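You operate a simulated robot arm through the tools that you are given. There is no shell and no other tool. Be economical: measure what you need, move in short steps, check, and stop when the job is done.

You are at the controls of a simulated robot arm. One attempt, no reset.

TASK
Press the orange coupler onto the red length from the grey rail.
Fine: open the yellow cover, lay both in the press, close the cover, pull the lever, push it back, then open the cover.

It is judged by the outcome, as a careful person would: the job done as asked, and still so three seconds after it is handed in. It fails if anything else is knocked over, pushed out of place, dropped, spilled or broken. Lids that push on must go on centred and level and be pressed home; caps that screw on are set level and turned clockwise until they are tight.

THE ROBOT
A 6-joint arm with a two-finger parallel gripper, fixed in place. Base frame: the origin is at the foot of the arm, x ahead of it, y to its left, z up; the work surface is at about z = 86.5. Units: cm, rad, N and s.
With the tool pointing down near the work surface it reaches from about 26 to 68 cm from the base axis. Its first joint turns from -1.152 to 1.152 rad. Payload 2.9 kg.
The TCP is the grasp point between the finger pads, 3 cm short of the fingertips. In the tool frame z runs along the fingers and y along their closing line. The gripper opens to 11 cm. The fingers are 2 cm wide and 1 cm thick; the gripper's body (4.8 by 11.2 cm) begins 5.5 cm behind the TCP.
Orientation is that of the tool frame in the base frame, as a unit quaternion [x, y, z, w]. With the fingers straight down and closing along the base's y, the tool's x points along the base's -x, its y along +y and its z along -z.

THE INTERFACE
- The arm moves only by the tool arm_command. Its argument "deltas" is a list of rows, each a list of 3 entries, a list of its own where there are three numbers: the shift along the tool's x, y, z in cm, then the turn, a rotation vector about the tool's x, y, z in rad, then the finger opening in cm, from 0 to 11. In form: [[[x, y, z], [wx, wy, wz], gripper], ...]. A call has 1 to 20 rows; each row is the pose to reach, as a shift and turn from the pose commanded when the call began, along the tool's axes at that moment. Each row takes 0.2 s and may step no farther than 5 cm and 0.15 rad from the row before; otherwise, or with a gripper value out of range, the whole call is refused. A pose out of reach is approached as far as the arm can. The call stops where the force on the tool passes 70 N (or 10 N more than at its start, if that is more) or the arm is blocked; 0.2 s more then pass. Each finger travels about 10.8 cm/s and halts on what it meets, pressing with about 35 N; the grip force reading is that of the motor and also rises with nothing between the fingers. The clock runs only during rows and for 0.2 s after the last one: add rows that repeat a pose to give the fingers time. The reply holds the time, the measured pose of the TCP, the force on the tool along the base axes, the opening and the grip force, in the units named above and with some noise.
- Cameras (640 x 400 px; columns grow to the right, rows downward): "scene" is fixed at [8.99, 45.09, 137.77]; the picture's right is [-0.56, -0.83, 0.00], its down [-0.51, 0.35, -0.79] and it looks along [0.65, -0.44, -0.62] (base axes); focal length 240 px, centre (320, 200). "wrist" rides on the gripper at [7.2, 1.7, -10.3] in the tool frame; the picture's right is [-0.23, 0.97, 0.00], its down [-0.76, -0.18, -0.62] and it looks along [-0.61, -0.14, 0.78] (tool axes); focal length 222 px, centre (320, 200). There is no depth. A picture from a camera that has moved, and an enlarged one, comes with that camera's place and axes in the base frame and with its lens.
- snapshot(camera): a new picture of that camera. It takes no simulated time.
- enlarge(camera, box): a new picture of the part [left, top, right, bottom] of that camera's present view, enlarged. It takes no simulated time.
- hand_in(): hands the job in; it is judged then, once.

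Work in short steps. Places have to be worked out from the pictures, the camera data and where the tool is seen: move nearer, look again, correct. Check each grasp and each placing, and mend what went wrong. You have 120 turns and 76 pictures in all, those below and enlarged ones among them. Open the gripper and draw the arm clear of the work before you hand the job in, unless the task says otherwise; then end with one line.

The tools are called as a command line: name --argument value ..., lists and objects as JSON in quotes. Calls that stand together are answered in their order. arm_command: Moves the arm, as the interface text tells. Its arguments: {"type":"object","properties":{"deltas":{"type":"array"}},"required":["deltas"]} The other tools are called the same way: snapshot (camera) takes a picture; enlarge (camera, box) takes an enlarged picture of a part of a camera's view; hand_in () hands the job in.

At the start:

```text
time_s: 0.0
ee_pos: [44.45, 10.31, 122.9]
tool_rot: [0.0, 1.0, -0.001, 0.0]
force: [0.0, 0.2, 0.2]
width: 11.0
gripper_force: 0.1
```

scene: 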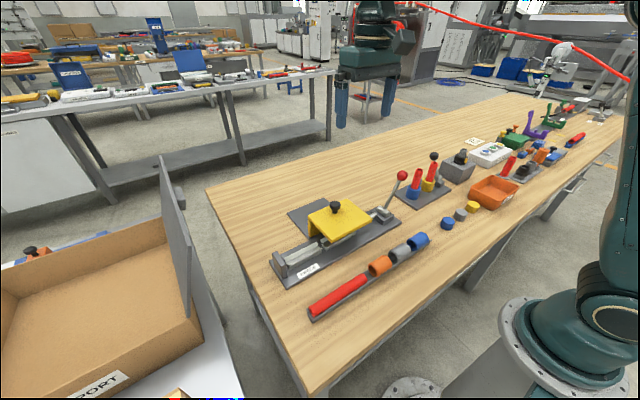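
wrist: 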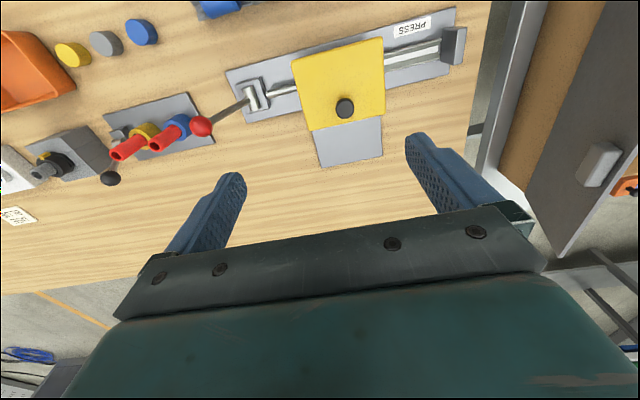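

I start by looking closely at the press and the rail.

enlarge --camera "scene" --box '[250, 150, 450, 330]'

enlarge --camera "wrist" --box '[180, 0, 500, 200]'

```text
2.22 times, centred on (350, 240) of scene
camera zoom: at [8.99, 45.09, 137.77], right [-0.56, -0.83, 0.0], down [-0.51, 0.35, -0.79], along [0.65, -0.44, -0.62], focal length 534 px, centre (253, 111)
```

zoom: 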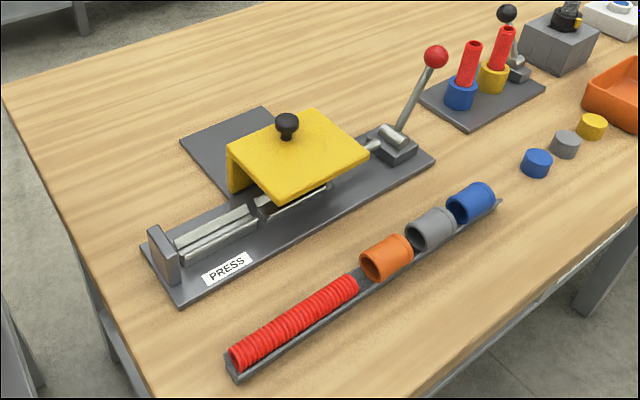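

```text
2.00 times, centred on (340, 100) of wrist
camera zoom: at [37.05, 12.07, 133.28], right [0.23, 0.97, 0.0], down [0.76, -0.18, 0.62], along [0.61, -0.14, -0.78], focal length 444 px, centre (280, 400)
```

zoom: 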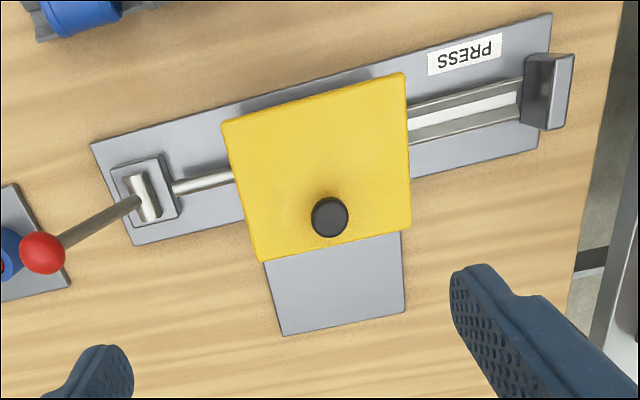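

The press runs along y with its channel axis at about x=45, and the yellow cover's knob is near (49, 13.3, 95). The cover looks like it slides toward +x onto the grey side plate. I move above the knob for a closer look.

arm_command --deltas '[[[-1, 0.7, 4], [0, 0, 0], 8], [[-2, 1.4, 8], [0, 0, 0], 6], [[-3, 2.2, 12], [0, 0, 0], 6], [[-4.4, 3, 16], [0, 0, 0], 6], [[-4.4, 3, 16], [0, 0, 0], 6]]'

snapshot --camera "wrist"

enlarge --camera "scene" --box '[250, 150, 450, 275]'

```text
time_s: 1.2
ee_pos: [48.8, 13.36, 106.97]
tool_rot: [0.001, 1.0, 0.0, 0.0]
force: [0.4, -0.2, -0.5]
width: 5.99
gripper_force: 0.1
```

```text
71 pictures are left
camera wrist: at [41.44, 15.07, 117.29], right [0.23, 0.97, 0.0], down [0.76, -0.18, 0.62], along [0.61, -0.14, -0.78], focal length 222 px, centre (320, 200)
```

wrist: 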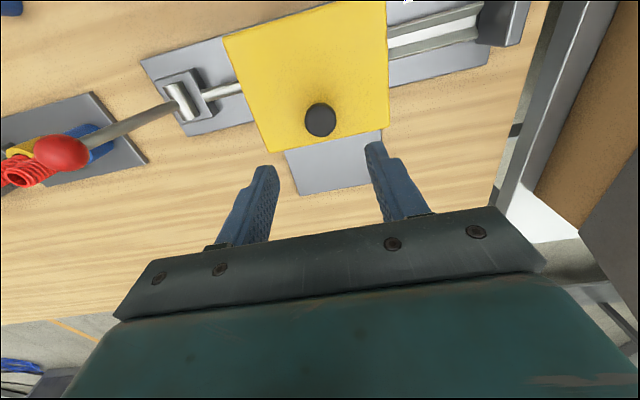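

```text
3.20 times, centred on (350, 212) of scene
camera zoom: at [8.99, 45.09, 137.77], right [-0.56, -0.83, 0.0], down [-0.51, 0.35, -0.79], along [0.65, -0.44, -0.62], focal length 768 px, centre (224, 160)
```

zoom: 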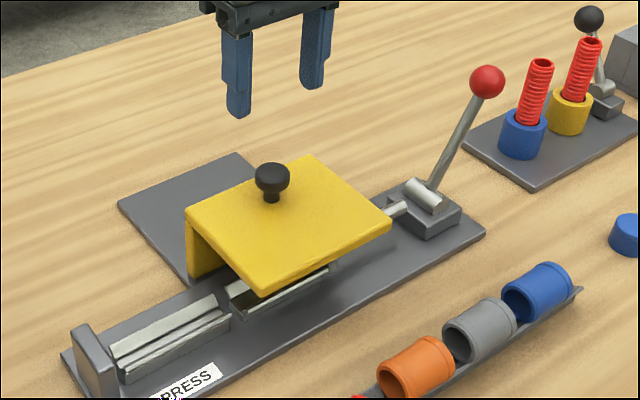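

The cover is an L-shaped slide with the knob under the gripper. I go down with fingertips just above the cover top (~92.6), then close on the knob.

arm_command --deltas '[[[0, 0, 3], [0, 0, 0], 6], [[0, 0, 6], [0, 0, 0], 6], [[0, 0, 8], [0, 0, 0], 6], [[0, 0, 9], [0, 0, 0], 6], [[0, 0, 9.8], [0, 0, 0], 6], [[0, 0, 10.3], [0, 0, 0], 6], [[0, 0, 10.3], [0, 0, 0], 6]]'

enlarge --camera "scene" --box '[270, 160, 400, 241]'

```text
time_s: 2.8
ee_pos: [48.89, 13.39, 96.99]
tool_rot: [0.0, 1.0, 0.001, 0.004]
force: [0.6, -0.9, 29.0]
width: 6.01
gripper_force: 0.1
```

```text
4.92 times, centred on (335, 200) of scene
camera zoom: at [8.95, 45.08, 137.78], right [-0.56, -0.83, 0.0], down [-0.51, 0.35, -0.79], along [0.65, -0.44, -0.62], focal length 1182 px, centre (246, 198)
```

zoom: 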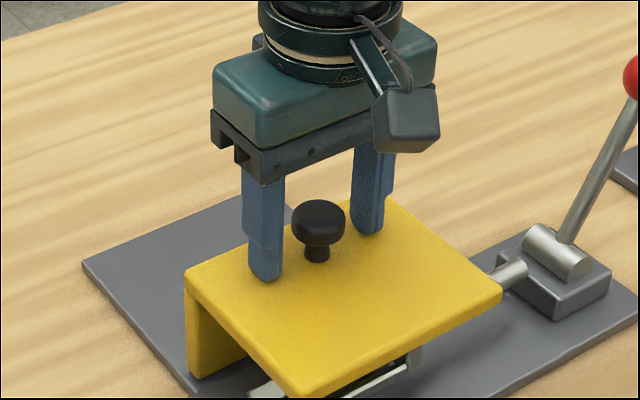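

Fingertips touched the cover top at TCP z≈97. I raise by 0.7 and close on the knob.

arm_command --deltas '[[[0, 0, -0.7], [0, 0, 0], 6], [[0, 0, -0.7], [0, 0, 0], 4], [[0, 0, -0.7], [0, 0, 0], 2], [[0, 0, -0.7], [0, 0, 0], 1], [[0, 0, -0.7], [0, 0, 0], 1]]'

```text
time_s: 4.0
ee_pos: [48.52, 13.4, 97.13]
tool_rot: [-0.002, 1.0, 0.0, -0.002]
force: [-2.1, 18.7, -23.6]
width: 2.88
gripper_force: 44.9
```

Knob gripped (2.9 cm). I try sliding +x by 3 cm.

arm_command --deltas '[[[-0.5, 0, 0.2], [0, 0, 0], 1], [[-1, 0, 0.2], [0, 0, 0], 1], [[-1.5, 0, 0.2], [0, 0, 0], 1], [[-2.2, 0, 0.2], [0, 0, 0], 1], [[-3, 0, 0.2], [0, 0, 0], 1]]'

enlarge --camera "scene" --box '[250, 150, 450, 275]'

```text
time_s: 5.2
ee_pos: [51.79, 13.56, 97.13]
tool_rot: [-0.001, 1.0, 0.002, 0.0]
force: [-1.2, 19.0, -16.0]
width: 2.9
gripper_force: 45.2
```

```text
3.20 times, centred on (350, 212) of scene
camera zoom: at [9.01, 45.15, 137.75], right [-0.56, -0.83, 0.0], down [-0.51, 0.35, -0.79], along [0.65, -0.44, -0.62], focal length 768 px, centre (224, 160)
```

zoom: 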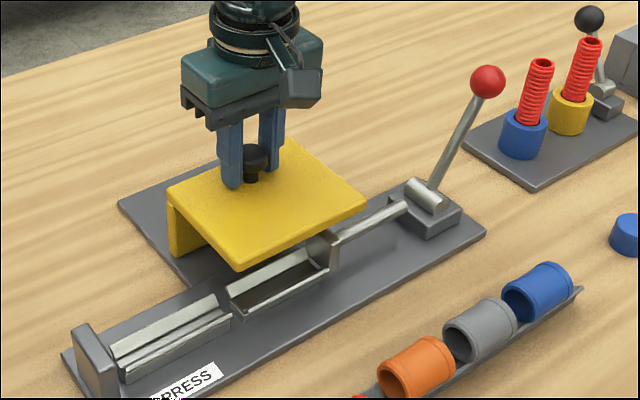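

The cover slides with no resistance. Continue 6 cm more.

arm_command --deltas '[[[-1, 0, 0.1], [0, 0, 0], 1], [[-2, 0, 0.1], [0, 0, 0], 1], [[-3, 0, 0.1], [0, 0, 0], 1], [[-4, 0, 0.1], [0, 0, 0], 1], [[-5, 0, 0.1], [0, 0, 0], 1], [[-6, 0, 0.1], [0, 0, 0], 1]]'

enlarge --camera "scene" --box '[250, 150, 450, 275]'

```text
time_s: 6.6
ee_pos: [57.96, 13.54, 97.14]
tool_rot: [-0.001, 1.0, 0.0, 0.002]
force: [-0.3, 19.6, -0.4]
width: 2.89
gripper_force: 44.5
```

```text
3.20 times, centred on (350, 212) of scene
camera zoom: at [8.98, 45.14, 137.75], right [-0.56, -0.83, 0.0], down [-0.51, 0.35, -0.79], along [0.65, -0.44, -0.62], focal length 768 px, centre (224, 160)
```

zoom: 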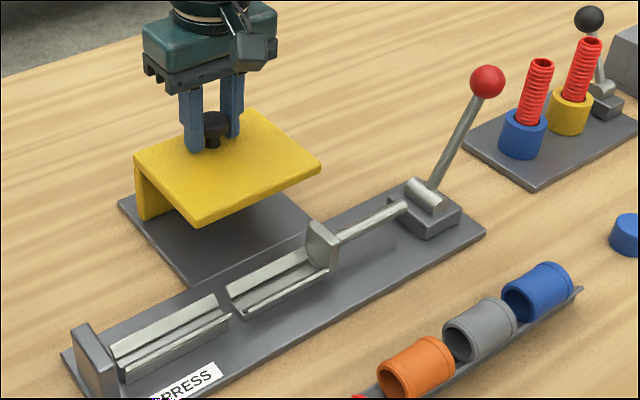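

Still free. I slide on toward the end of the plate, up to 2.5 cm more.

arm_command --deltas '[[[-0.5, 0, 0], [0, 0, 0], 1], [[-1, 0, 0], [0, 0, 0], 1], [[-1.5, 0, 0], [0, 0, 0], 1], [[-2, 0, 0], [0, 0, 0], 1], [[-2.5, 0, 0], [0, 0, 0], 1], [[-2.5, 0, 0], [0, 0, 0], 1]]'

enlarge --camera "scene" --box '[250, 150, 450, 275]'

```text
time_s: 8.0
ee_pos: [60.31, 13.5, 97.15]
tool_rot: [-0.001, 1.0, 0.0, 0.002]
force: [-0.4, 19.8, 16.7]
width: 2.93
gripper_force: 45.1
```

```text
3.20 times, centred on (350, 212) of scene
camera zoom: at [8.96, 45.14, 137.76], right [-0.56, -0.83, 0.0], down [-0.51, 0.35, -0.79], along [0.65, -0.44, -0.62], focal length 768 px, centre (224, 160)
```

zoom: 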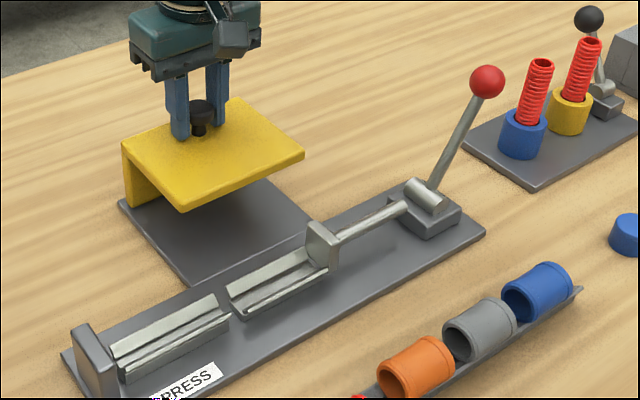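

The cover is fully on its side plate. I release the knob and rise.

arm_command --deltas '[[[0, 0, 0], [0, 0, 0], 4], [[0, 0, 0], [0, 0, 0], 6], [[0, 0, -1], [0, 0, 0], 6], [[0, 0, -4], [0, 0, 0], 6], [[1, 0, -8], [0, 0, 0], 6], [[5, 0, -11], [0, 0, 0], 6], [[10, 0, -11], [0, 0, 0], 6], [[15, 0, -11], [0, 0, 0], 6], [[20, 0, -11], [0, 0, 0], 6]]'

snapshot --camera "scene"

```text
time_s: 10.0
ee_pos: [39.93, 13.22, 107.92]
tool_rot: [-0.001, 1.0, 0.0, 0.001]
force: [0.1, 0.0, 0.1]
width: 6.0
gripper_force: 0.2
```

```text
65 pictures are left
```

scene: 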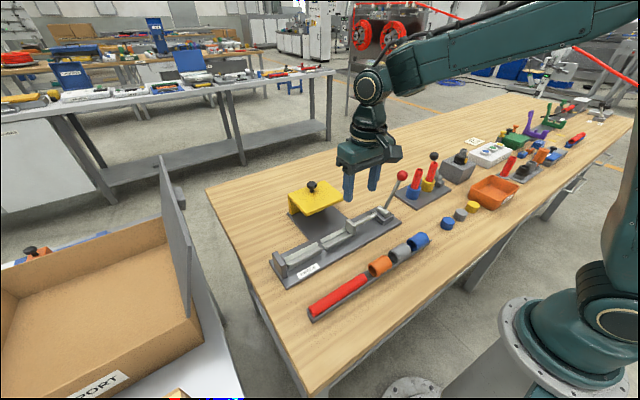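

I now turn the gripper 90° so it closes across the rail, moving above the rail for a look.

arm_command --deltas '[[[1, 0.4, -0.5], [0, 0, 0.145], 6], [[2, 0.8, -1], [0, 0, 0.29], 6], [[3, 1.2, -1.5], [0, 0, 0.435], 6], [[4, 1.6, -2], [0, 0, 0.58], 6], [[5, 2, -2], [0, 0, 0.725], 6], [[6, 2, -2], [0, 0, 0.87], 6], [[7, 2, -2], [0, 0, 1.015], 6], [[8, 2, -2], [0, 0, 1.16], 6], [[9, 2, -2], [0, 0, 1.305], 6], [[9, 2, -2], [0, 0, 1.45], 6], [[9, 2, -2], [0, 0, 1.571], 6]]'

snapshot --camera "wrist"

```text
time_s: 12.4
ee_pos: [31.28, 15.43, 109.83]
tool_rot: [0.709, 0.705, 0.0, 0.001]
force: [0.1, -1.0, -0.1]
width: 6.02
gripper_force: 0.0
```

```text
64 pictures are left
camera wrist: at [32.91, 22.67, 120.29], right [0.97, -0.23, 0.0], down [-0.18, -0.76, 0.62], along [-0.14, -0.61, -0.78], focal length 222 px, centre (320, 200)
```

wrist: 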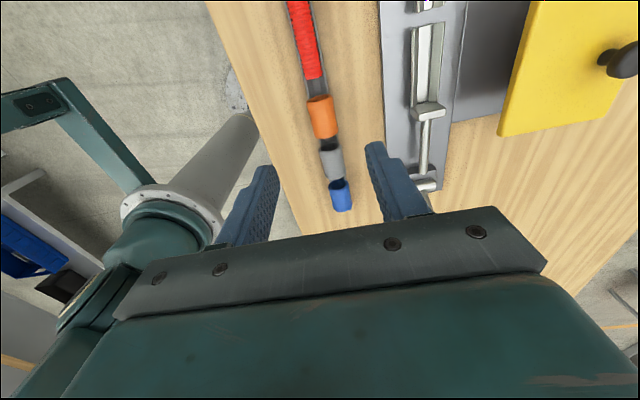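

I shift the camera to see both the press channel and the whole rail.

arm_command --deltas '[[[2.2, 3, -1], [0, 0, 0], 6], [[4.5, 6.5, -2], [0, 0, 0], 6], [[6.5, 8.5, -2], [0, 0, 0], 6], [[6.5, 8.5, -2], [0, 0, 0], 6]]'

enlarge --camera "wrist" --box '[180, 0, 460, 175]'

enlarge --camera "scene" --box '[265, 200, 435, 306]'

```text
time_s: 13.4
ee_pos: [39.59, 21.9, 111.96]
tool_rot: [0.707, 0.708, 0.0, 0.0]
force: [-0.3, -0.4, -0.6]
width: 6.04
gripper_force: 0.2
```

```text
2.29 times, centred on (320, 88) of wrist
camera zoom: at [41.36, 29.12, 122.28], right [0.97, -0.23, 0.0], down [-0.18, -0.76, 0.62], along [-0.14, -0.61, -0.78], focal length 508 px, centre (320, 457)
```

zoom: 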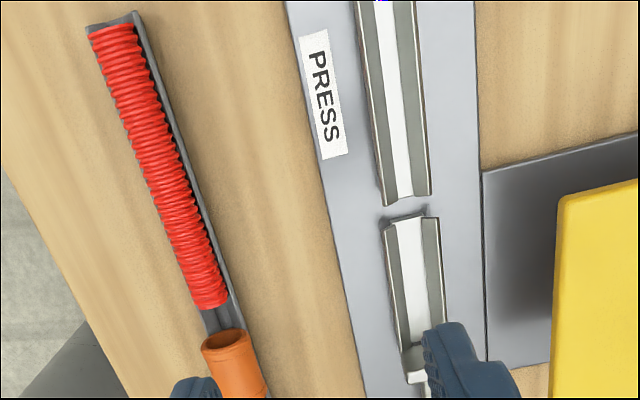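

```text
3.76 times, centred on (350, 253) of scene
camera zoom: at [8.99, 45.09, 137.77], right [-0.56, -0.83, 0.0], down [-0.51, 0.35, -0.79], along [0.65, -0.44, -0.62], focal length 904 px, centre (207, 0)
```

zoom: 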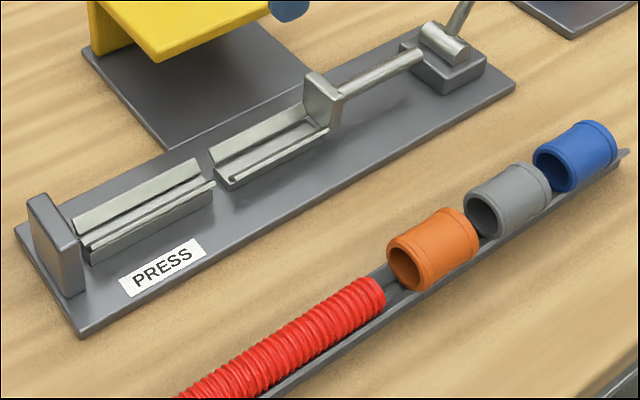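

The press has a tube channel at y≈21–31 ending at the end block, and a coupler cradle at y≈11–20 up to the ram plate. I move above the middle of the red length (~(31.3, 25)).

arm_command --deltas '[[[1, -3, 2], [0, 0, 0], 6], [[2, -6, 5], [0, 0, 0], 6], [[3.1, -8.3, 8], [0, 0, 0], 5], [[3.1, -8.3, 11], [0, 0, 0], 5], [[3.1, -8.3, 13], [0, 0, 0], 5], [[3.1, -8.3, 13], [0, 0, 0], 5]]'

snapshot --camera "wrist"

enlarge --camera "scene" --box '[290, 200, 440, 330]'

```text
time_s: 14.8
ee_pos: [31.44, 24.88, 98.82]
tool_rot: [0.707, 0.707, 0.0, 0.001]
force: [0.1, -0.2, -0.3]
width: 5.01
gripper_force: 0.0
```

```text
61 pictures are left
camera wrist: at [33.13, 32.18, 109.16], right [0.97, -0.23, 0.0], down [-0.18, -0.76, 0.62], along [-0.14, -0.61, -0.78], focal length 222 px, centre (320, 200)
```

wrist: 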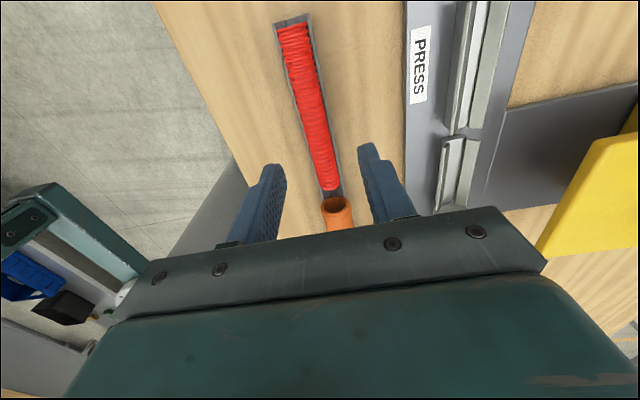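

```text
3.08 times, centred on (365, 265) of scene
camera zoom: at [8.99, 45.09, 137.77], right [-0.56, -0.83, 0.0], down [-0.51, 0.35, -0.79], along [0.65, -0.44, -0.62], focal length 739 px, centre (182, 0)
```

zoom: 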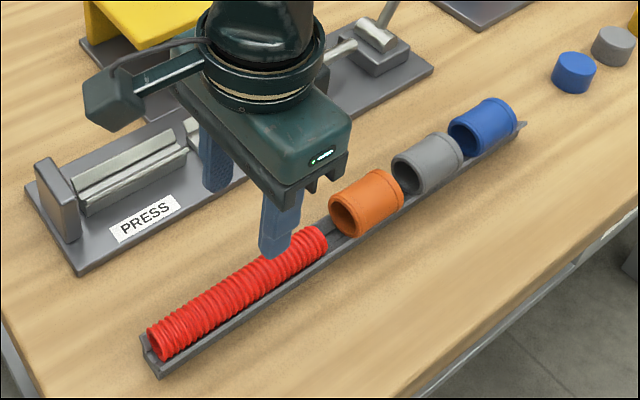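

The tube lies along x≈31.35, y≈18.3–32.1, diameter ≈2.4. I descend astride it to TCP z≈91.2.

arm_command --deltas '[[[0.2, 0, 2.5], [0, 0, 0], 5], [[0.2, 0, 4.5], [0, 0, 0], 5], [[0.2, 0, 6], [0, 0, 0], 5], [[0.2, 0, 7], [0, 0, 0], 5], [[0.2, 0, 7.5], [0, 0, 0], 5], [[0.2, 0, 7.5], [0, 0, 0], 5]]'

enlarge --camera "scene" --box '[290, 220, 410, 330]'

enlarge --camera "wrist" --box '[220, 0, 440, 220]'

```text
time_s: 16.2
ee_pos: [31.53, 25.18, 91.44]
tool_rot: [0.707, 0.707, 0.0, 0.0]
force: [0.4, -0.2, 0.1]
width: 4.99
gripper_force: 0.0
```

```text
3.64 times, centred on (350, 275) of scene
camera zoom: at [8.99, 45.09, 137.77], right [-0.56, -0.83, 0.0], down [-0.51, 0.35, -0.79], along [0.65, -0.44, -0.62], focal length 873 px, centre (211, -73)
```

zoom: 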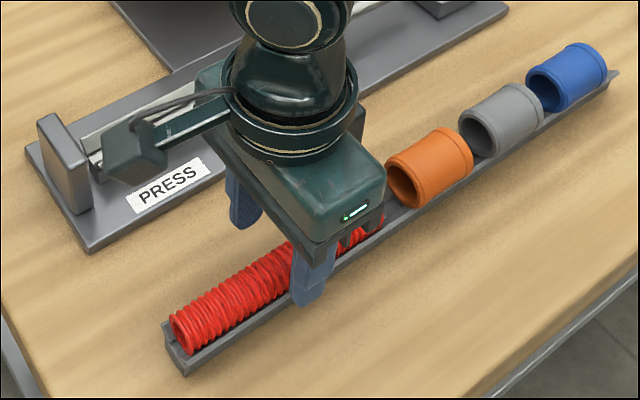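

```text
1.82 times, centred on (330, 110) of wrist
camera zoom: at [33.16, 32.46, 101.8], right [0.97, -0.23, 0.0], down [-0.18, -0.76, 0.62], along [-0.14, -0.61, -0.78], focal length 404 px, centre (302, 364)
```

zoom: 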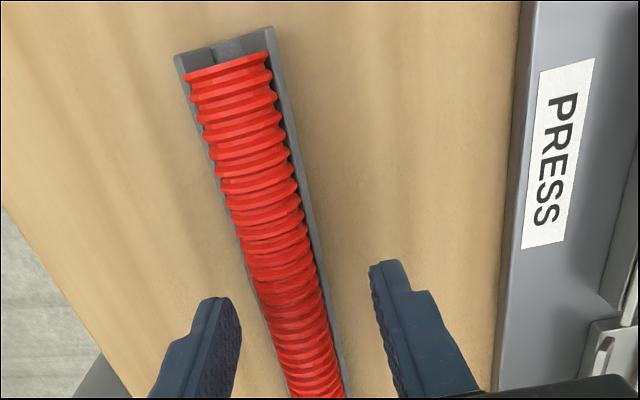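

The tube is about 0.35 cm to −x of the gripper centre, and the rail edges are close to tip height. I shift −0.35, raise 0.15 and close.

arm_command --deltas '[[[0, -0.35, -0.15], [0, 0, 0], 5], [[0, -0.35, -0.15], [0, 0, 0], 4], [[0, -0.35, -0.15], [0, 0, 0], 3.2], [[0, -0.35, -0.15], [0, 0, 0], 2.6], [[0, -0.35, -0.15], [0, 0, 0], 2.2], [[0, -0.35, -0.15], [0, 0, 0], 2.0], [[0, -0.35, -0.15], [0, 0, 0], 2.0]]'

enlarge --camera "wrist" --box '[220, 0, 440, 220]'

enlarge --camera "scene" --box '[300, 240, 400, 320]'

```text
time_s: 17.8
ee_pos: [31.15, 25.21, 91.69]
tool_rot: [0.707, 0.707, 0.0, 0.0]
force: [-0.4, 0.2, 0.9]
width: 2.0
gripper_force: 0.0
```

```text
1.82 times, centred on (330, 110) of wrist
camera zoom: at [32.77, 32.45, 101.98], right [0.97, -0.23, 0.0], down [-0.18, -0.76, 0.62], along [-0.14, -0.61, -0.78], focal length 404 px, centre (302, 364)
```

zoom: 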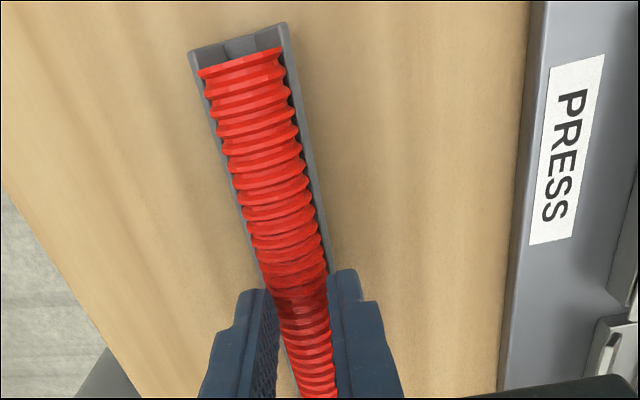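

```text
5.00 times, centred on (350, 280) of scene
camera zoom: at [8.99, 45.09, 137.77], right [-0.56, -0.83, 0.0], down [-0.51, 0.35, -0.79], along [0.65, -0.44, -0.62], focal length 1200 px, centre (170, -200)
```

zoom: 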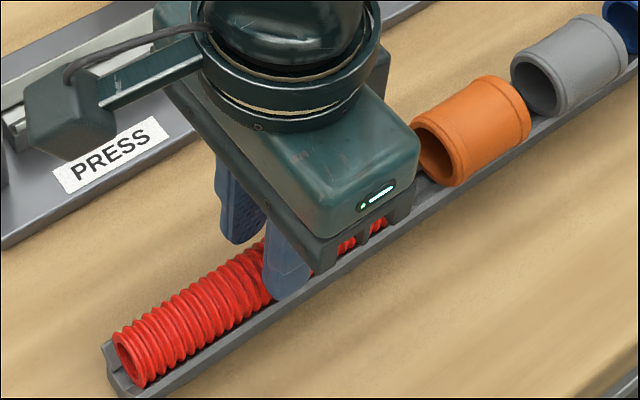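

The fingers have not met it yet at 2.0; right side is nearest. I shift slightly and close fully.

arm_command --deltas '[[[0, 0.05, 0], [0, 0, 0], 1.6], [[0, 0.05, 0], [0, 0, 0], 1.2], [[0, 0.05, 0], [0, 0, 0], 0.8], [[0, 0.05, 0], [0, 0, 0], 0.8]]'

enlarge --camera "wrist" --box '[220, 0, 440, 220]'

```text
time_s: 18.8
ee_pos: [31.25, 25.2, 91.92]
tool_rot: [0.708, 0.706, 0.004, 0.002]
force: [5.8, -0.1, 33.7]
width: 0.49
gripper_force: 0.2
```

```text
1.82 times, centred on (330, 110) of wrist
camera zoom: at [32.95, 32.47, 102.21], right [0.97, -0.23, 0.01], down [-0.18, -0.76, 0.62], along [-0.14, -0.6, -0.79], focal length 404 px, centre (302, 364)
```

zoom: 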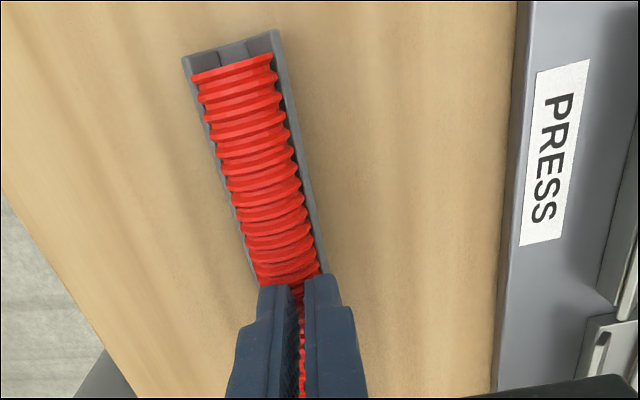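

The fingers were too high and slid over the top (tube top ≈ z 88.9). I open, go lower by about 1 cm, and look.

arm_command --deltas '[[[0, 0, -0.5], [0, 0, 0], 2], [[0, 0, -0.5], [0, 0, 0], 4], [[0, 0, -0.5], [0, 0, 0], 4], [[0, 0, 0.4], [0, 0, 0], 4], [[0, 0, 0.9], [0, 0, 0], 4], [[0, 0, 0.9], [0, 0, 0], 4]]'

enlarge --camera "scene" --box '[300, 240, 400, 320]'

enlarge --camera "wrist" --box '[220, 0, 440, 220]'

```text
time_s: 20.2
ee_pos: [31.12, 25.15, 90.82]
tool_rot: [0.707, 0.707, 0.0, 0.0]
force: [0.0, 0.7, 0.1]
width: 4.0
gripper_force: 0.0
```

```text
5.00 times, centred on (350, 280) of scene
camera zoom: at [8.99, 45.09, 137.77], right [-0.56, -0.83, 0.0], down [-0.51, 0.35, -0.79], along [0.65, -0.44, -0.62], focal length 1200 px, centre (170, -200)
```

zoom: 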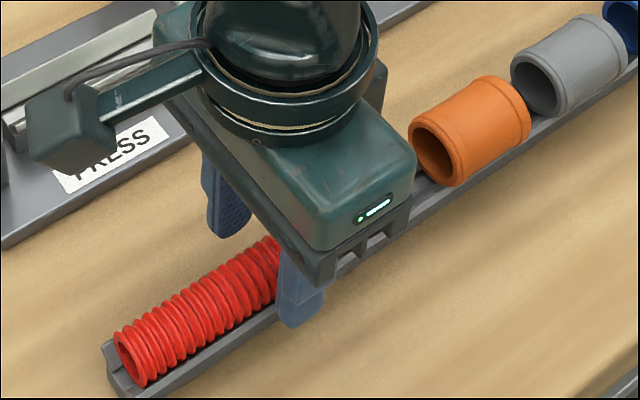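

```text
1.82 times, centred on (330, 110) of wrist
camera zoom: at [32.78, 32.46, 101.13], right [0.97, -0.23, 0.0], down [-0.18, -0.76, 0.62], along [-0.14, -0.61, -0.78], focal length 404 px, centre (302, 364)
```

zoom: 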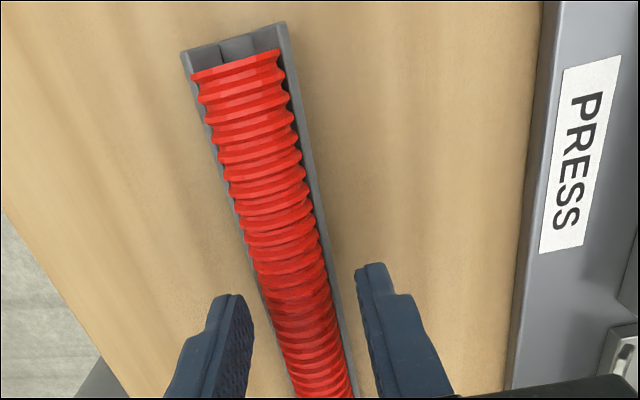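

Rail edges would be caught at this height, so I raise 0.3 (tips ≈ 88.1, just above tube centre) and close.

arm_command --deltas '[[[0, 0, -0.3], [0, 0, 0], 3.5], [[0, 0, -0.3], [0, 0, 0], 3], [[0, 0, -0.3], [0, 0, 0], 2.6], [[0, 0, -0.3], [0, 0, 0], 2.2], [[0, 0, -0.3], [0, 0, 0], 1.8], [[0, 0, -0.3], [0, 0, 0], 1.8]]'

enlarge --camera "wrist" --box '[220, 0, 440, 220]'

```text
time_s: 21.6
ee_pos: [31.09, 25.36, 91.09]
tool_rot: [0.707, 0.707, -0.001, -0.001]
force: [-6.1, 0.2, 4.4]
width: 2.1
gripper_force: 35.2
```

```text
1.82 times, centred on (330, 110) of wrist
camera zoom: at [32.69, 32.46, 101.44], right [0.97, -0.23, 0.0], down [-0.18, -0.76, 0.62], along [-0.14, -0.61, -0.78], focal length 404 px, centre (302, 364)
```

zoom: 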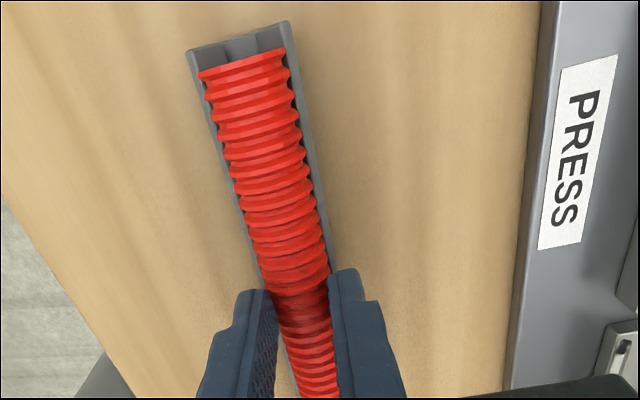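

Gripped at 2.1 cm with 35 N. I lift gently 3 cm and check.

arm_command --deltas '[[[0, 0, -0.5], [0, 0, 0], 1.5], [[0, 0, -1], [0, 0, 0], 1.5], [[0, 0, -2], [0, 0, 0], 1.5], [[0, 0, -3], [0, 0, 0], 1.5], [[0, 0, -3], [0, 0, 0], 1.5]]'

snapshot --camera "wrist"

enlarge --camera "scene" --box '[270, 200, 420, 320]'

```text
time_s: 22.8
ee_pos: [31.15, 25.25, 94.07]
tool_rot: [0.707, 0.707, 0.0, 0.0]
force: [0.3, -0.3, -0.2]
width: 2.08
gripper_force: 34.9
```

```text
51 pictures are left
camera wrist: at [32.78, 32.5, 104.5], right [0.97, -0.23, 0.0], down [-0.18, -0.76, 0.62], along [-0.14, -0.61, -0.78], focal length 222 px, centre (320, 200)
```

wrist: 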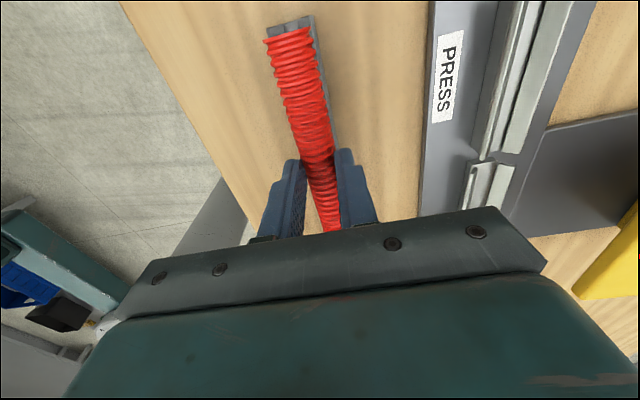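

```text
3.33 times, centred on (345, 260) of scene
camera zoom: at [8.99, 45.09, 137.77], right [-0.56, -0.83, 0.0], down [-0.51, 0.35, -0.79], along [0.65, -0.44, -0.62], focal length 800 px, centre (237, 0)
```

zoom: 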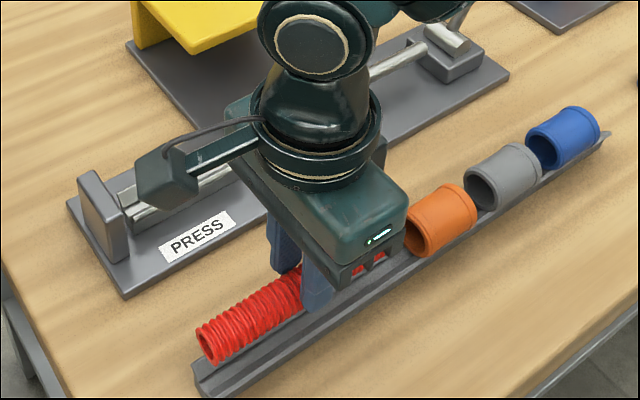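

The tube is held level, with its +y end at TCP+7.05. I raise, carry it over the press channel and look down.

arm_command --deltas '[[[0, 0, -3], [0, 0, 0], 1.5], [[0, 0, -7], [0, 0, 0], 1.5], [[0, 4, -9], [0, 0, 0], 1.5], [[0, 8, -9], [0, 0, 0], 1.5], [[0.5, 11, -9], [0, 0, 0], 1.5], [[1, 13.7, -9], [0, 0, 0], 1.5], [[1, 13.7, -9], [0, 0, 0], 1.5]]'

snapshot --camera "wrist"

enlarge --camera "scene" --box '[260, 170, 420, 290]'

```text
time_s: 24.4
ee_pos: [45.1, 26.32, 103.19]
tool_rot: [0.707, 0.707, 0.0, -0.001]
force: [0.4, 0.0, 0.0]
width: 2.05
gripper_force: 34.6
```

```text
49 pictures are left
camera wrist: at [46.66, 33.55, 113.47], right [0.97, -0.23, 0.0], down [-0.18, -0.76, 0.62], along [-0.14, -0.61, -0.78], focal length 222 px, centre (320, 200)
```

wrist: 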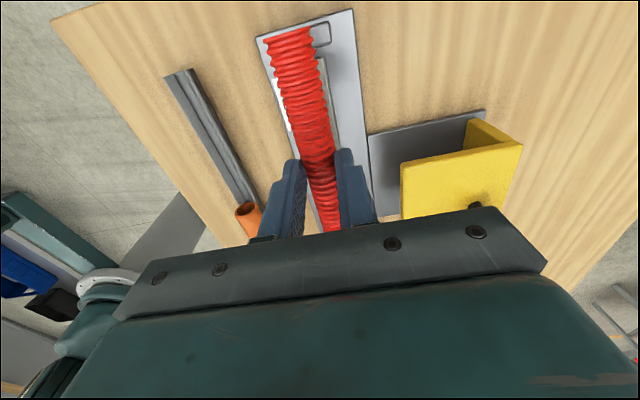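

```text
3.33 times, centred on (340, 230) of scene
camera zoom: at [8.99, 45.09, 137.77], right [-0.56, -0.83, 0.0], down [-0.51, 0.35, -0.79], along [0.65, -0.44, -0.62], focal length 800 px, centre (253, 100)
```

zoom: 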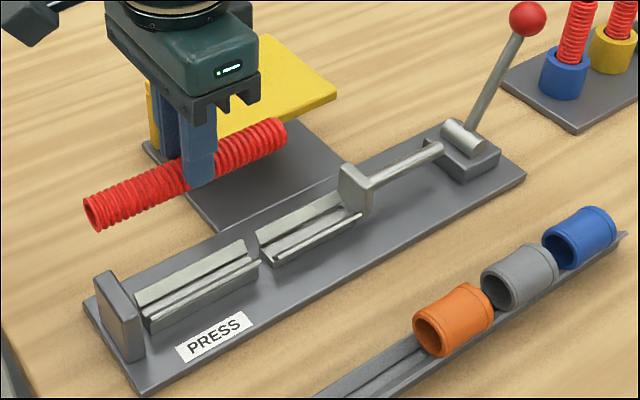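

The end block's inner face is near y≈32. I move back to y≈23.8 and down to z≈96.5 for an accurate look.

arm_command --deltas '[[[-1.2, -0.1, 1.5], [0, 0, 0], 1.5], [[-2.5, -0.2, 3.5], [0, 0, 0], 1.5], [[-2.5, -0.2, 5.5], [0, 0, 0], 1.5], [[-2.5, -0.2, 6.7], [0, 0, 0], 1.5], [[-2.5, -0.2, 6.7], [0, 0, 0], 1.5]]'

enlarge --camera "wrist" --box '[220, 0, 420, 200]'

enlarge --camera "scene" --box '[260, 190, 400, 290]'

```text
time_s: 25.6
ee_pos: [44.65, 23.72, 96.39]
tool_rot: [0.708, 0.706, 0.0, 0.0]
force: [-0.2, 0.4, 0.0]
width: 2.07
gripper_force: 35.3
```

```text
2.00 times, centred on (320, 100) of wrist
camera zoom: at [46.34, 30.93, 106.75], right [0.97, -0.23, 0.0], down [-0.18, -0.76, 0.62], along [-0.14, -0.61, -0.78], focal length 444 px, centre (320, 400)
```

zoom: 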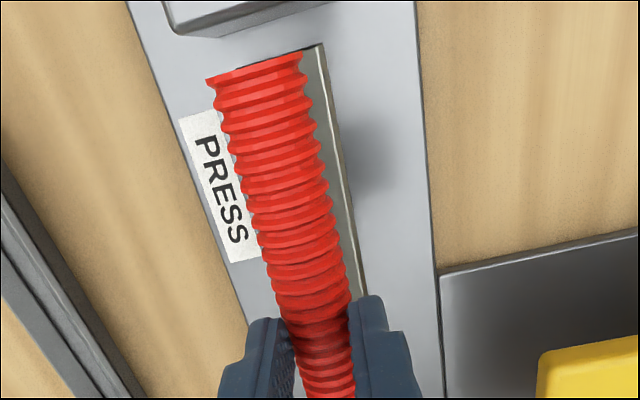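

```text
4.00 times, centred on (330, 240) of scene
camera zoom: at [8.99, 45.09, 137.77], right [-0.56, -0.83, 0.0], down [-0.51, 0.35, -0.79], along [0.65, -0.44, -0.62], focal length 960 px, centre (280, 40)
```

zoom: 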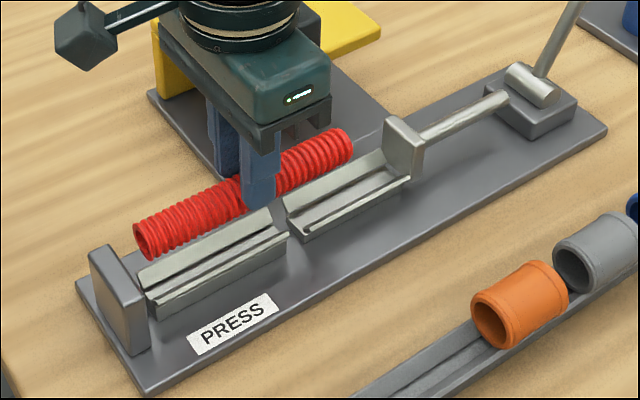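

Tube is aligned (x 44.65), its end at y≈30.9 with the block face at ≈32.1. I move +0.6 in y and descend to z≈93.

arm_command --deltas '[[[0.6, 0.05, 1], [0, 0, 0], 1.5], [[0.6, 0.05, 2], [0, 0, 0], 1.5], [[0.6, 0.05, 3], [0, 0, 0], 1.5], [[0.6, 0.05, 3.6], [0, 0, 0], 1.5], [[0.6, 0.05, 3.6], [0, 0, 0], 1.5]]'

enlarge --camera "wrist" --box '[220, 0, 420, 200]'

enlarge --camera "scene" --box '[270, 210, 370, 290]'

```text
time_s: 26.8
ee_pos: [44.8, 24.28, 92.64]
tool_rot: [0.707, 0.707, 0.0, -0.001]
force: [0.2, -0.5, -0.4]
width: 2.06
gripper_force: 35.0
```

```text
2.00 times, centred on (320, 100) of wrist
camera zoom: at [46.33, 31.56, 103.1], right [0.97, -0.23, 0.0], down [-0.18, -0.76, 0.62], along [-0.14, -0.61, -0.78], focal length 444 px, centre (320, 400)
```

zoom: 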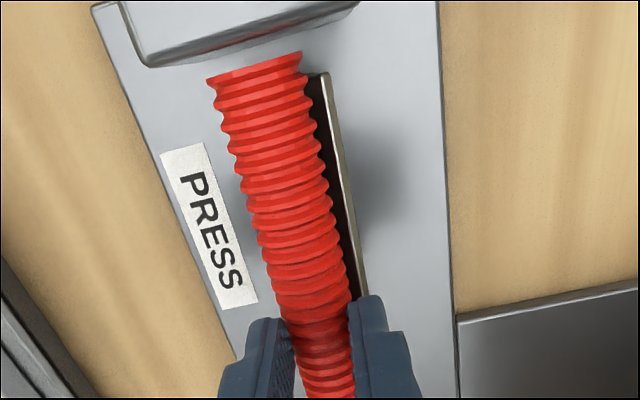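

```text
5.00 times, centred on (320, 250) of scene
camera zoom: at [8.99, 45.09, 137.77], right [-0.56, -0.83, 0.0], down [-0.51, 0.35, -0.79], along [0.65, -0.44, -0.62], focal length 1200 px, centre (320, -50)
```

zoom: 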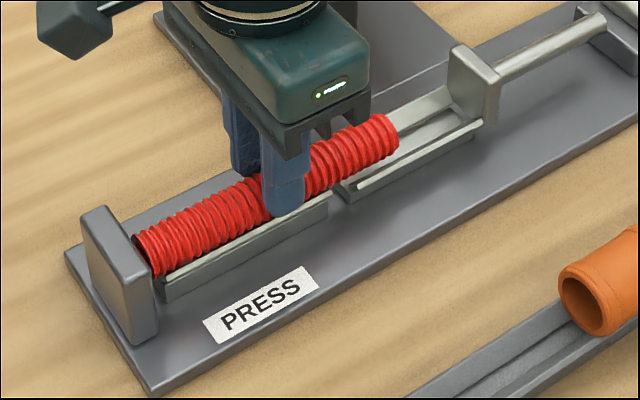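

Nicely aligned over the channel. I lower in small steps of 0.3 cm and watch the force.

arm_command --deltas '[[[0, 0, 0.2], [0, 0, 0], 1.5], [[0, 0, 0.4], [0, 0, 0], 1.5], [[0, 0, 0.6], [0, 0, 0], 1.5], [[0, 0, 0.6], [0, 0, 0], 1.5]]'

```text
time_s: 27.8
ee_pos: [44.89, 24.29, 92.39]
tool_rot: [0.708, 0.706, 0.004, 0.001]
force: [8.0, 1.0, 18.4]
width: 2.02
gripper_force: 35.4
```

Contact with a +x push: the tube (or finger) is touching the −x wall. I lift slightly, shift +0.3 in x, and lower again.

arm_command --deltas '[[[0, 0, -0.4], [0, 0, 0], 1.5], [[0, 0.35, -0.4], [0, 0, 0], 1.5], [[0, 0.35, -0.1], [0, 0, 0], 1.5], [[0, 0.35, 0.1], [0, 0, 0], 1.5], [[0, 0.35, 0.1], [0, 0, 0], 1.5]]'

enlarge --camera "scene" --box '[270, 220, 350, 284]'

```text
time_s: 29.0
ee_pos: [45.05, 24.25, 92.32]
tool_rot: [0.707, 0.707, 0.001, 0.0]
force: [-10.4, -8.5, 39.9]
width: 2.0
gripper_force: 34.9
```

```text
6.25 times, centred on (310, 252) of scene
camera zoom: at [8.91, 45.04, 137.8], right [-0.56, -0.83, 0.0], down [-0.51, 0.35, -0.79], along [0.65, -0.44, -0.62], focal length 1501 px, centre (382, -125)
```

zoom: 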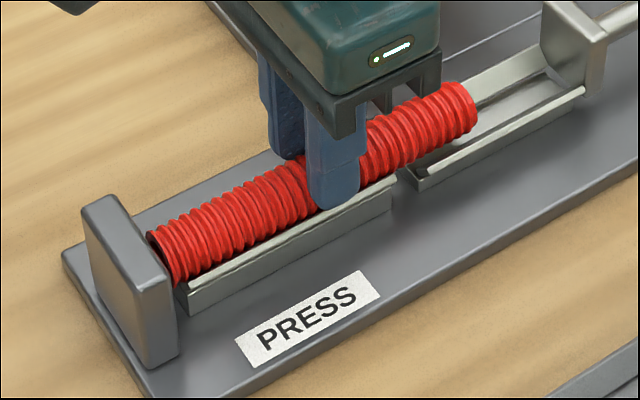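

Now both sides touch, centre ≈ 44.95. I ease up a little, centre, then nudge +y toward the end block watching the y force.

arm_command --deltas '[[[0, -0.12, -0.25], [0, 0, 0], 1.5], [[0, -0.12, -0.25], [0, 0, 0], 1.5]]'

enlarge --camera "wrist" --box '[240, 0, 380, 100]'

```text
time_s: 29.6
ee_pos: [45.0, 24.2, 92.32]
tool_rot: [0.708, 0.706, 0.0, 0.001]
force: [3.2, -5.2, 19.7]
width: 2.04
gripper_force: 35.2
```

```text
4.00 times, centred on (310, 50) of wrist
camera zoom: at [46.6, 31.47, 102.7], right [0.97, -0.23, 0.0], down [-0.18, -0.76, 0.62], along [-0.14, -0.61, -0.78], focal length 888 px, centre (360, 800)
```

zoom: 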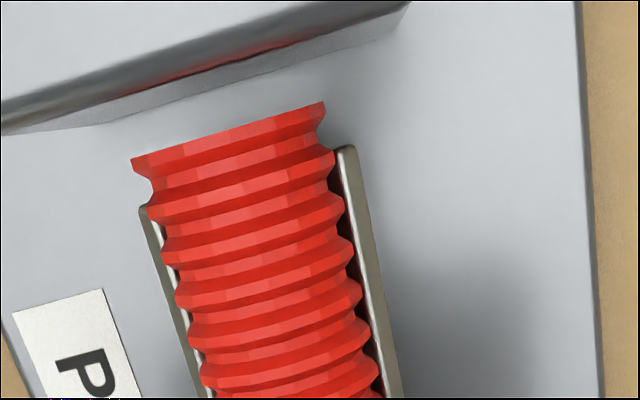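

The tube sits between the channel walls with about 0.7 cm to the block. I slide it +y gently.

arm_command --deltas '[[[0.2, 0, -0.1], [0, 0, 0], 1.5], [[0.4, 0, -0.1], [0, 0, 0], 1.5], [[0.55, 0, -0.1], [0, 0, 0], 1.5], [[0.65, 0, -0.1], [0, 0, 0], 1.5]]'

enlarge --camera "wrist" --box '[240, 0, 380, 100]'

```text
time_s: 30.6
ee_pos: [45.0, 24.83, 92.36]
tool_rot: [0.708, 0.706, 0.0, 0.001]
force: [8.5, -13.1, 8.9]
width: 2.0
gripper_force: 35.1
```

```text
4.00 times, centred on (310, 50) of wrist
camera zoom: at [46.62, 32.03, 102.71], right [0.97, -0.23, 0.0], down [-0.18, -0.76, 0.62], along [-0.14, -0.61, -0.78], focal length 888 px, centre (360, 800)
```

zoom: 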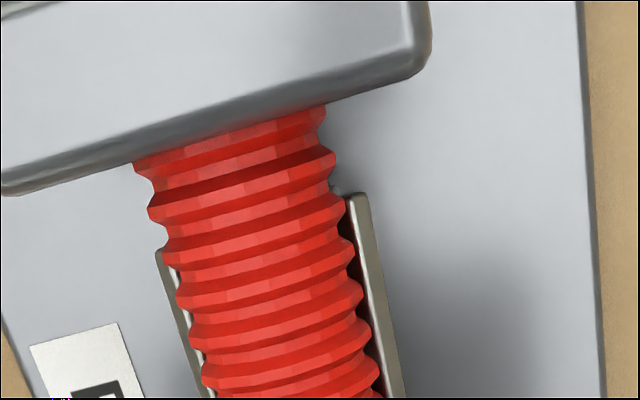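

The tube end now rests on the block (fy −13 N). I ease the push, release, and rise.

arm_command --deltas '[[[-0.1, 0, 0], [0, 0, 0], 1.5], [[-0.1, 0, 0], [0, 0, 0], 2.4], [[-0.1, 0, 0], [0, 0, 0], 3.2], [[-0.1, 0, 0], [0, 0, 0], 4], [[-0.1, 0, 0], [0, 0, 0], 4], [[-0.1, 0, -1], [0, 0, 0], 4], [[-0.1, 0, -4], [0, 0, 0], 4], [[-2, -0.3, -8], [0, 0, 0], 5]]'

snapshot --camera "wrist"

enlarge --camera "scene" --box '[270, 190, 410, 290]'

```text
time_s: 32.4
ee_pos: [44.82, 23.01, 100.44]
tool_rot: [0.706, 0.708, 0.0, 0.0]
force: [-0.2, 0.3, 0.5]
width: 4.99
gripper_force: 0.1
```

```text
40 pictures are left
camera wrist: at [46.34, 30.18, 110.81], right [0.97, -0.23, 0.0], down [-0.18, -0.76, 0.62], along [-0.14, -0.61, -0.78], focal length 222 px, centre (320, 200)
```

wrist: 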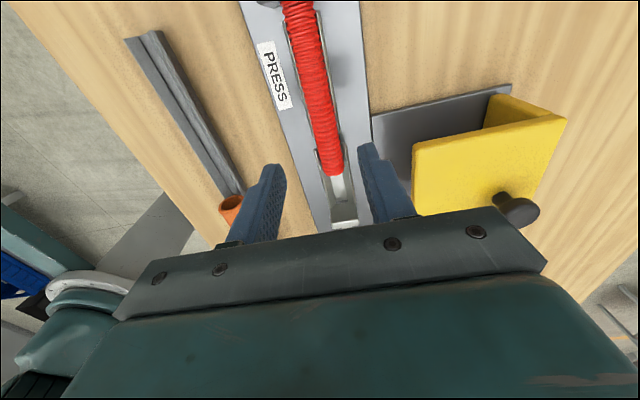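

```text
4.00 times, centred on (340, 240) of scene
camera zoom: at [8.99, 45.09, 137.77], right [-0.56, -0.83, 0.0], down [-0.51, 0.35, -0.79], along [0.65, -0.44, -0.62], focal length 960 px, centre (240, 40)
```

zoom: 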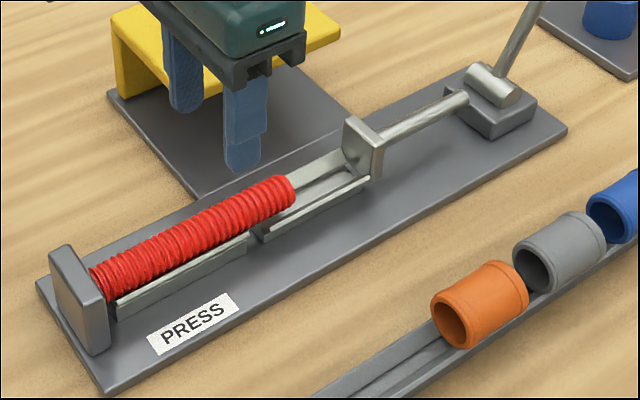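

The tube is seated against the block with its free end at y≈17 and the ram face at ≈11. I move over the orange coupler.

arm_command --deltas '[[[-2.5, -3.4, 0], [0, 0, 0], 5], [[-5, -6.8, 0], [0, 0, 0], 5], [[-7.5, -10.2, 0], [0, 0, 0], 5], [[-10, -13.7, 0], [0, 0, 0], 5], [[-10, -13.7, 0], [0, 0, 0], 5]]'

enlarge --camera "wrist" --box '[220, 70, 420, 240]'

enlarge --camera "scene" --box '[350, 220, 430, 284]'

```text
time_s: 33.6
ee_pos: [30.82, 12.79, 100.4]
tool_rot: [0.707, 0.707, 0.001, 0.0]
force: [-0.3, -0.4, 0.5]
width: 5.01
gripper_force: 0.1
```

```text
2.35 times, centred on (320, 155) of wrist
camera zoom: at [32.41, 20.13, 110.84], right [0.97, -0.23, 0.0], down [-0.18, -0.76, 0.62], along [-0.14, -0.61, -0.78], focal length 523 px, centre (320, 306)
```

zoom: 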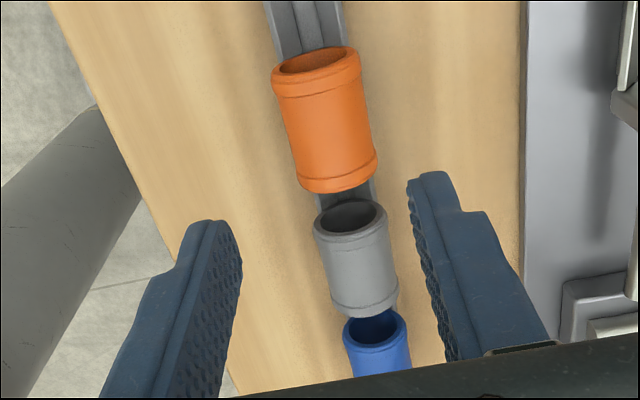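

```text
6.25 times, centred on (390, 252) of scene
camera zoom: at [8.99, 45.09, 137.77], right [-0.56, -0.83, 0.0], down [-0.51, 0.35, -0.79], along [0.65, -0.44, -0.62], focal length 1501 px, centre (-118, -125)
```

zoom: 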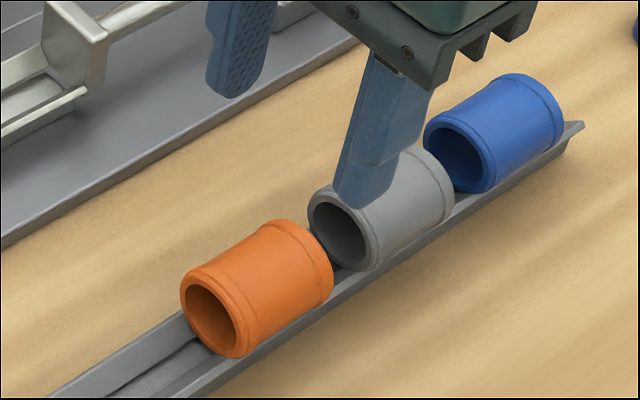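

Coupler centre ≈ (31.0, 12.9), length ≈5.3, OD ≈3.3. I descend astride it.

arm_command --deltas '[[[0.1, 0.15, 2.5], [0, 0, 0], 5], [[0.1, 0.15, 5], [0, 0, 0], 5], [[0.1, 0.15, 7], [0, 0, 0], 5], [[0.1, 0.15, 8.2], [0, 0, 0], 5], [[0.1, 0.15, 8.8], [0, 0, 0], 5], [[0.1, 0.15, 8.8], [0, 0, 0], 5]]'

enlarge --camera "wrist" --box '[220, 30, 440, 240]'

enlarge --camera "scene" --box '[350, 220, 430, 284]'

```text
time_s: 35.0
ee_pos: [31.01, 13.01, 91.58]
tool_rot: [0.707, 0.707, 0.0, 0.0]
force: [0.2, 0.2, -0.9]
width: 5.04
gripper_force: 0.1
```

```text
1.90 times, centred on (330, 135) of wrist
camera zoom: at [32.65, 20.25, 101.97], right [0.97, -0.23, 0.0], down [-0.18, -0.76, 0.62], along [-0.14, -0.61, -0.78], focal length 423 px, centre (301, 324)
```

zoom: 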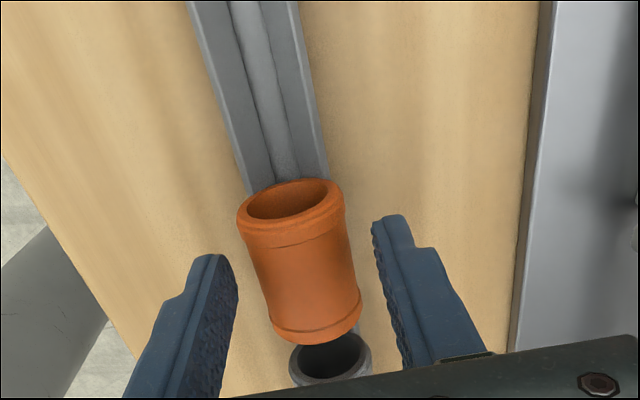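

```text
6.25 times, centred on (390, 252) of scene
camera zoom: at [8.99, 45.09, 137.77], right [-0.56, -0.83, 0.0], down [-0.51, 0.35, -0.79], along [0.65, -0.44, -0.62], focal length 1501 px, centre (-118, -125)
```

zoom: 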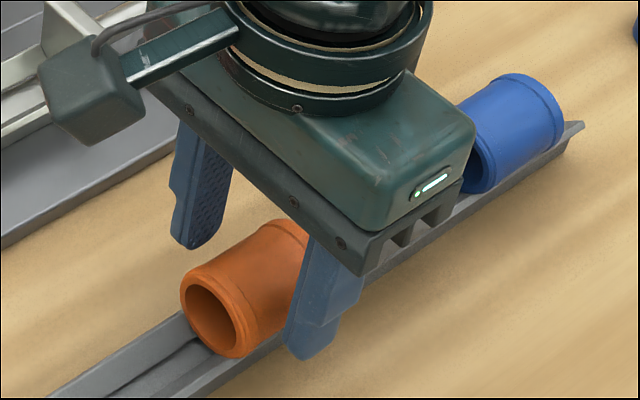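

Well centred across; I nudge +0.2 in y and close.

arm_command --deltas '[[[0.2, 0, 0], [0, 0, 0], 5], [[0.2, 0, 0], [0, 0, 0], 4.2], [[0.2, 0, 0], [0, 0, 0], 3.6], [[0.2, 0, 0], [0, 0, 0], 3.2], [[0.2, 0, 0], [0, 0, 0], 2.8], [[0.2, 0, 0], [0, 0, 0], 2.6], [[0.2, 0, 0], [0, 0, 0], 2.6]]'

```text
time_s: 36.6
ee_pos: [30.98, 13.3, 91.57]
tool_rot: [0.707, 0.707, -0.001, 0.001]
force: [-3.9, 0.2, 2.3]
width: 3.22
gripper_force: 35.1
```

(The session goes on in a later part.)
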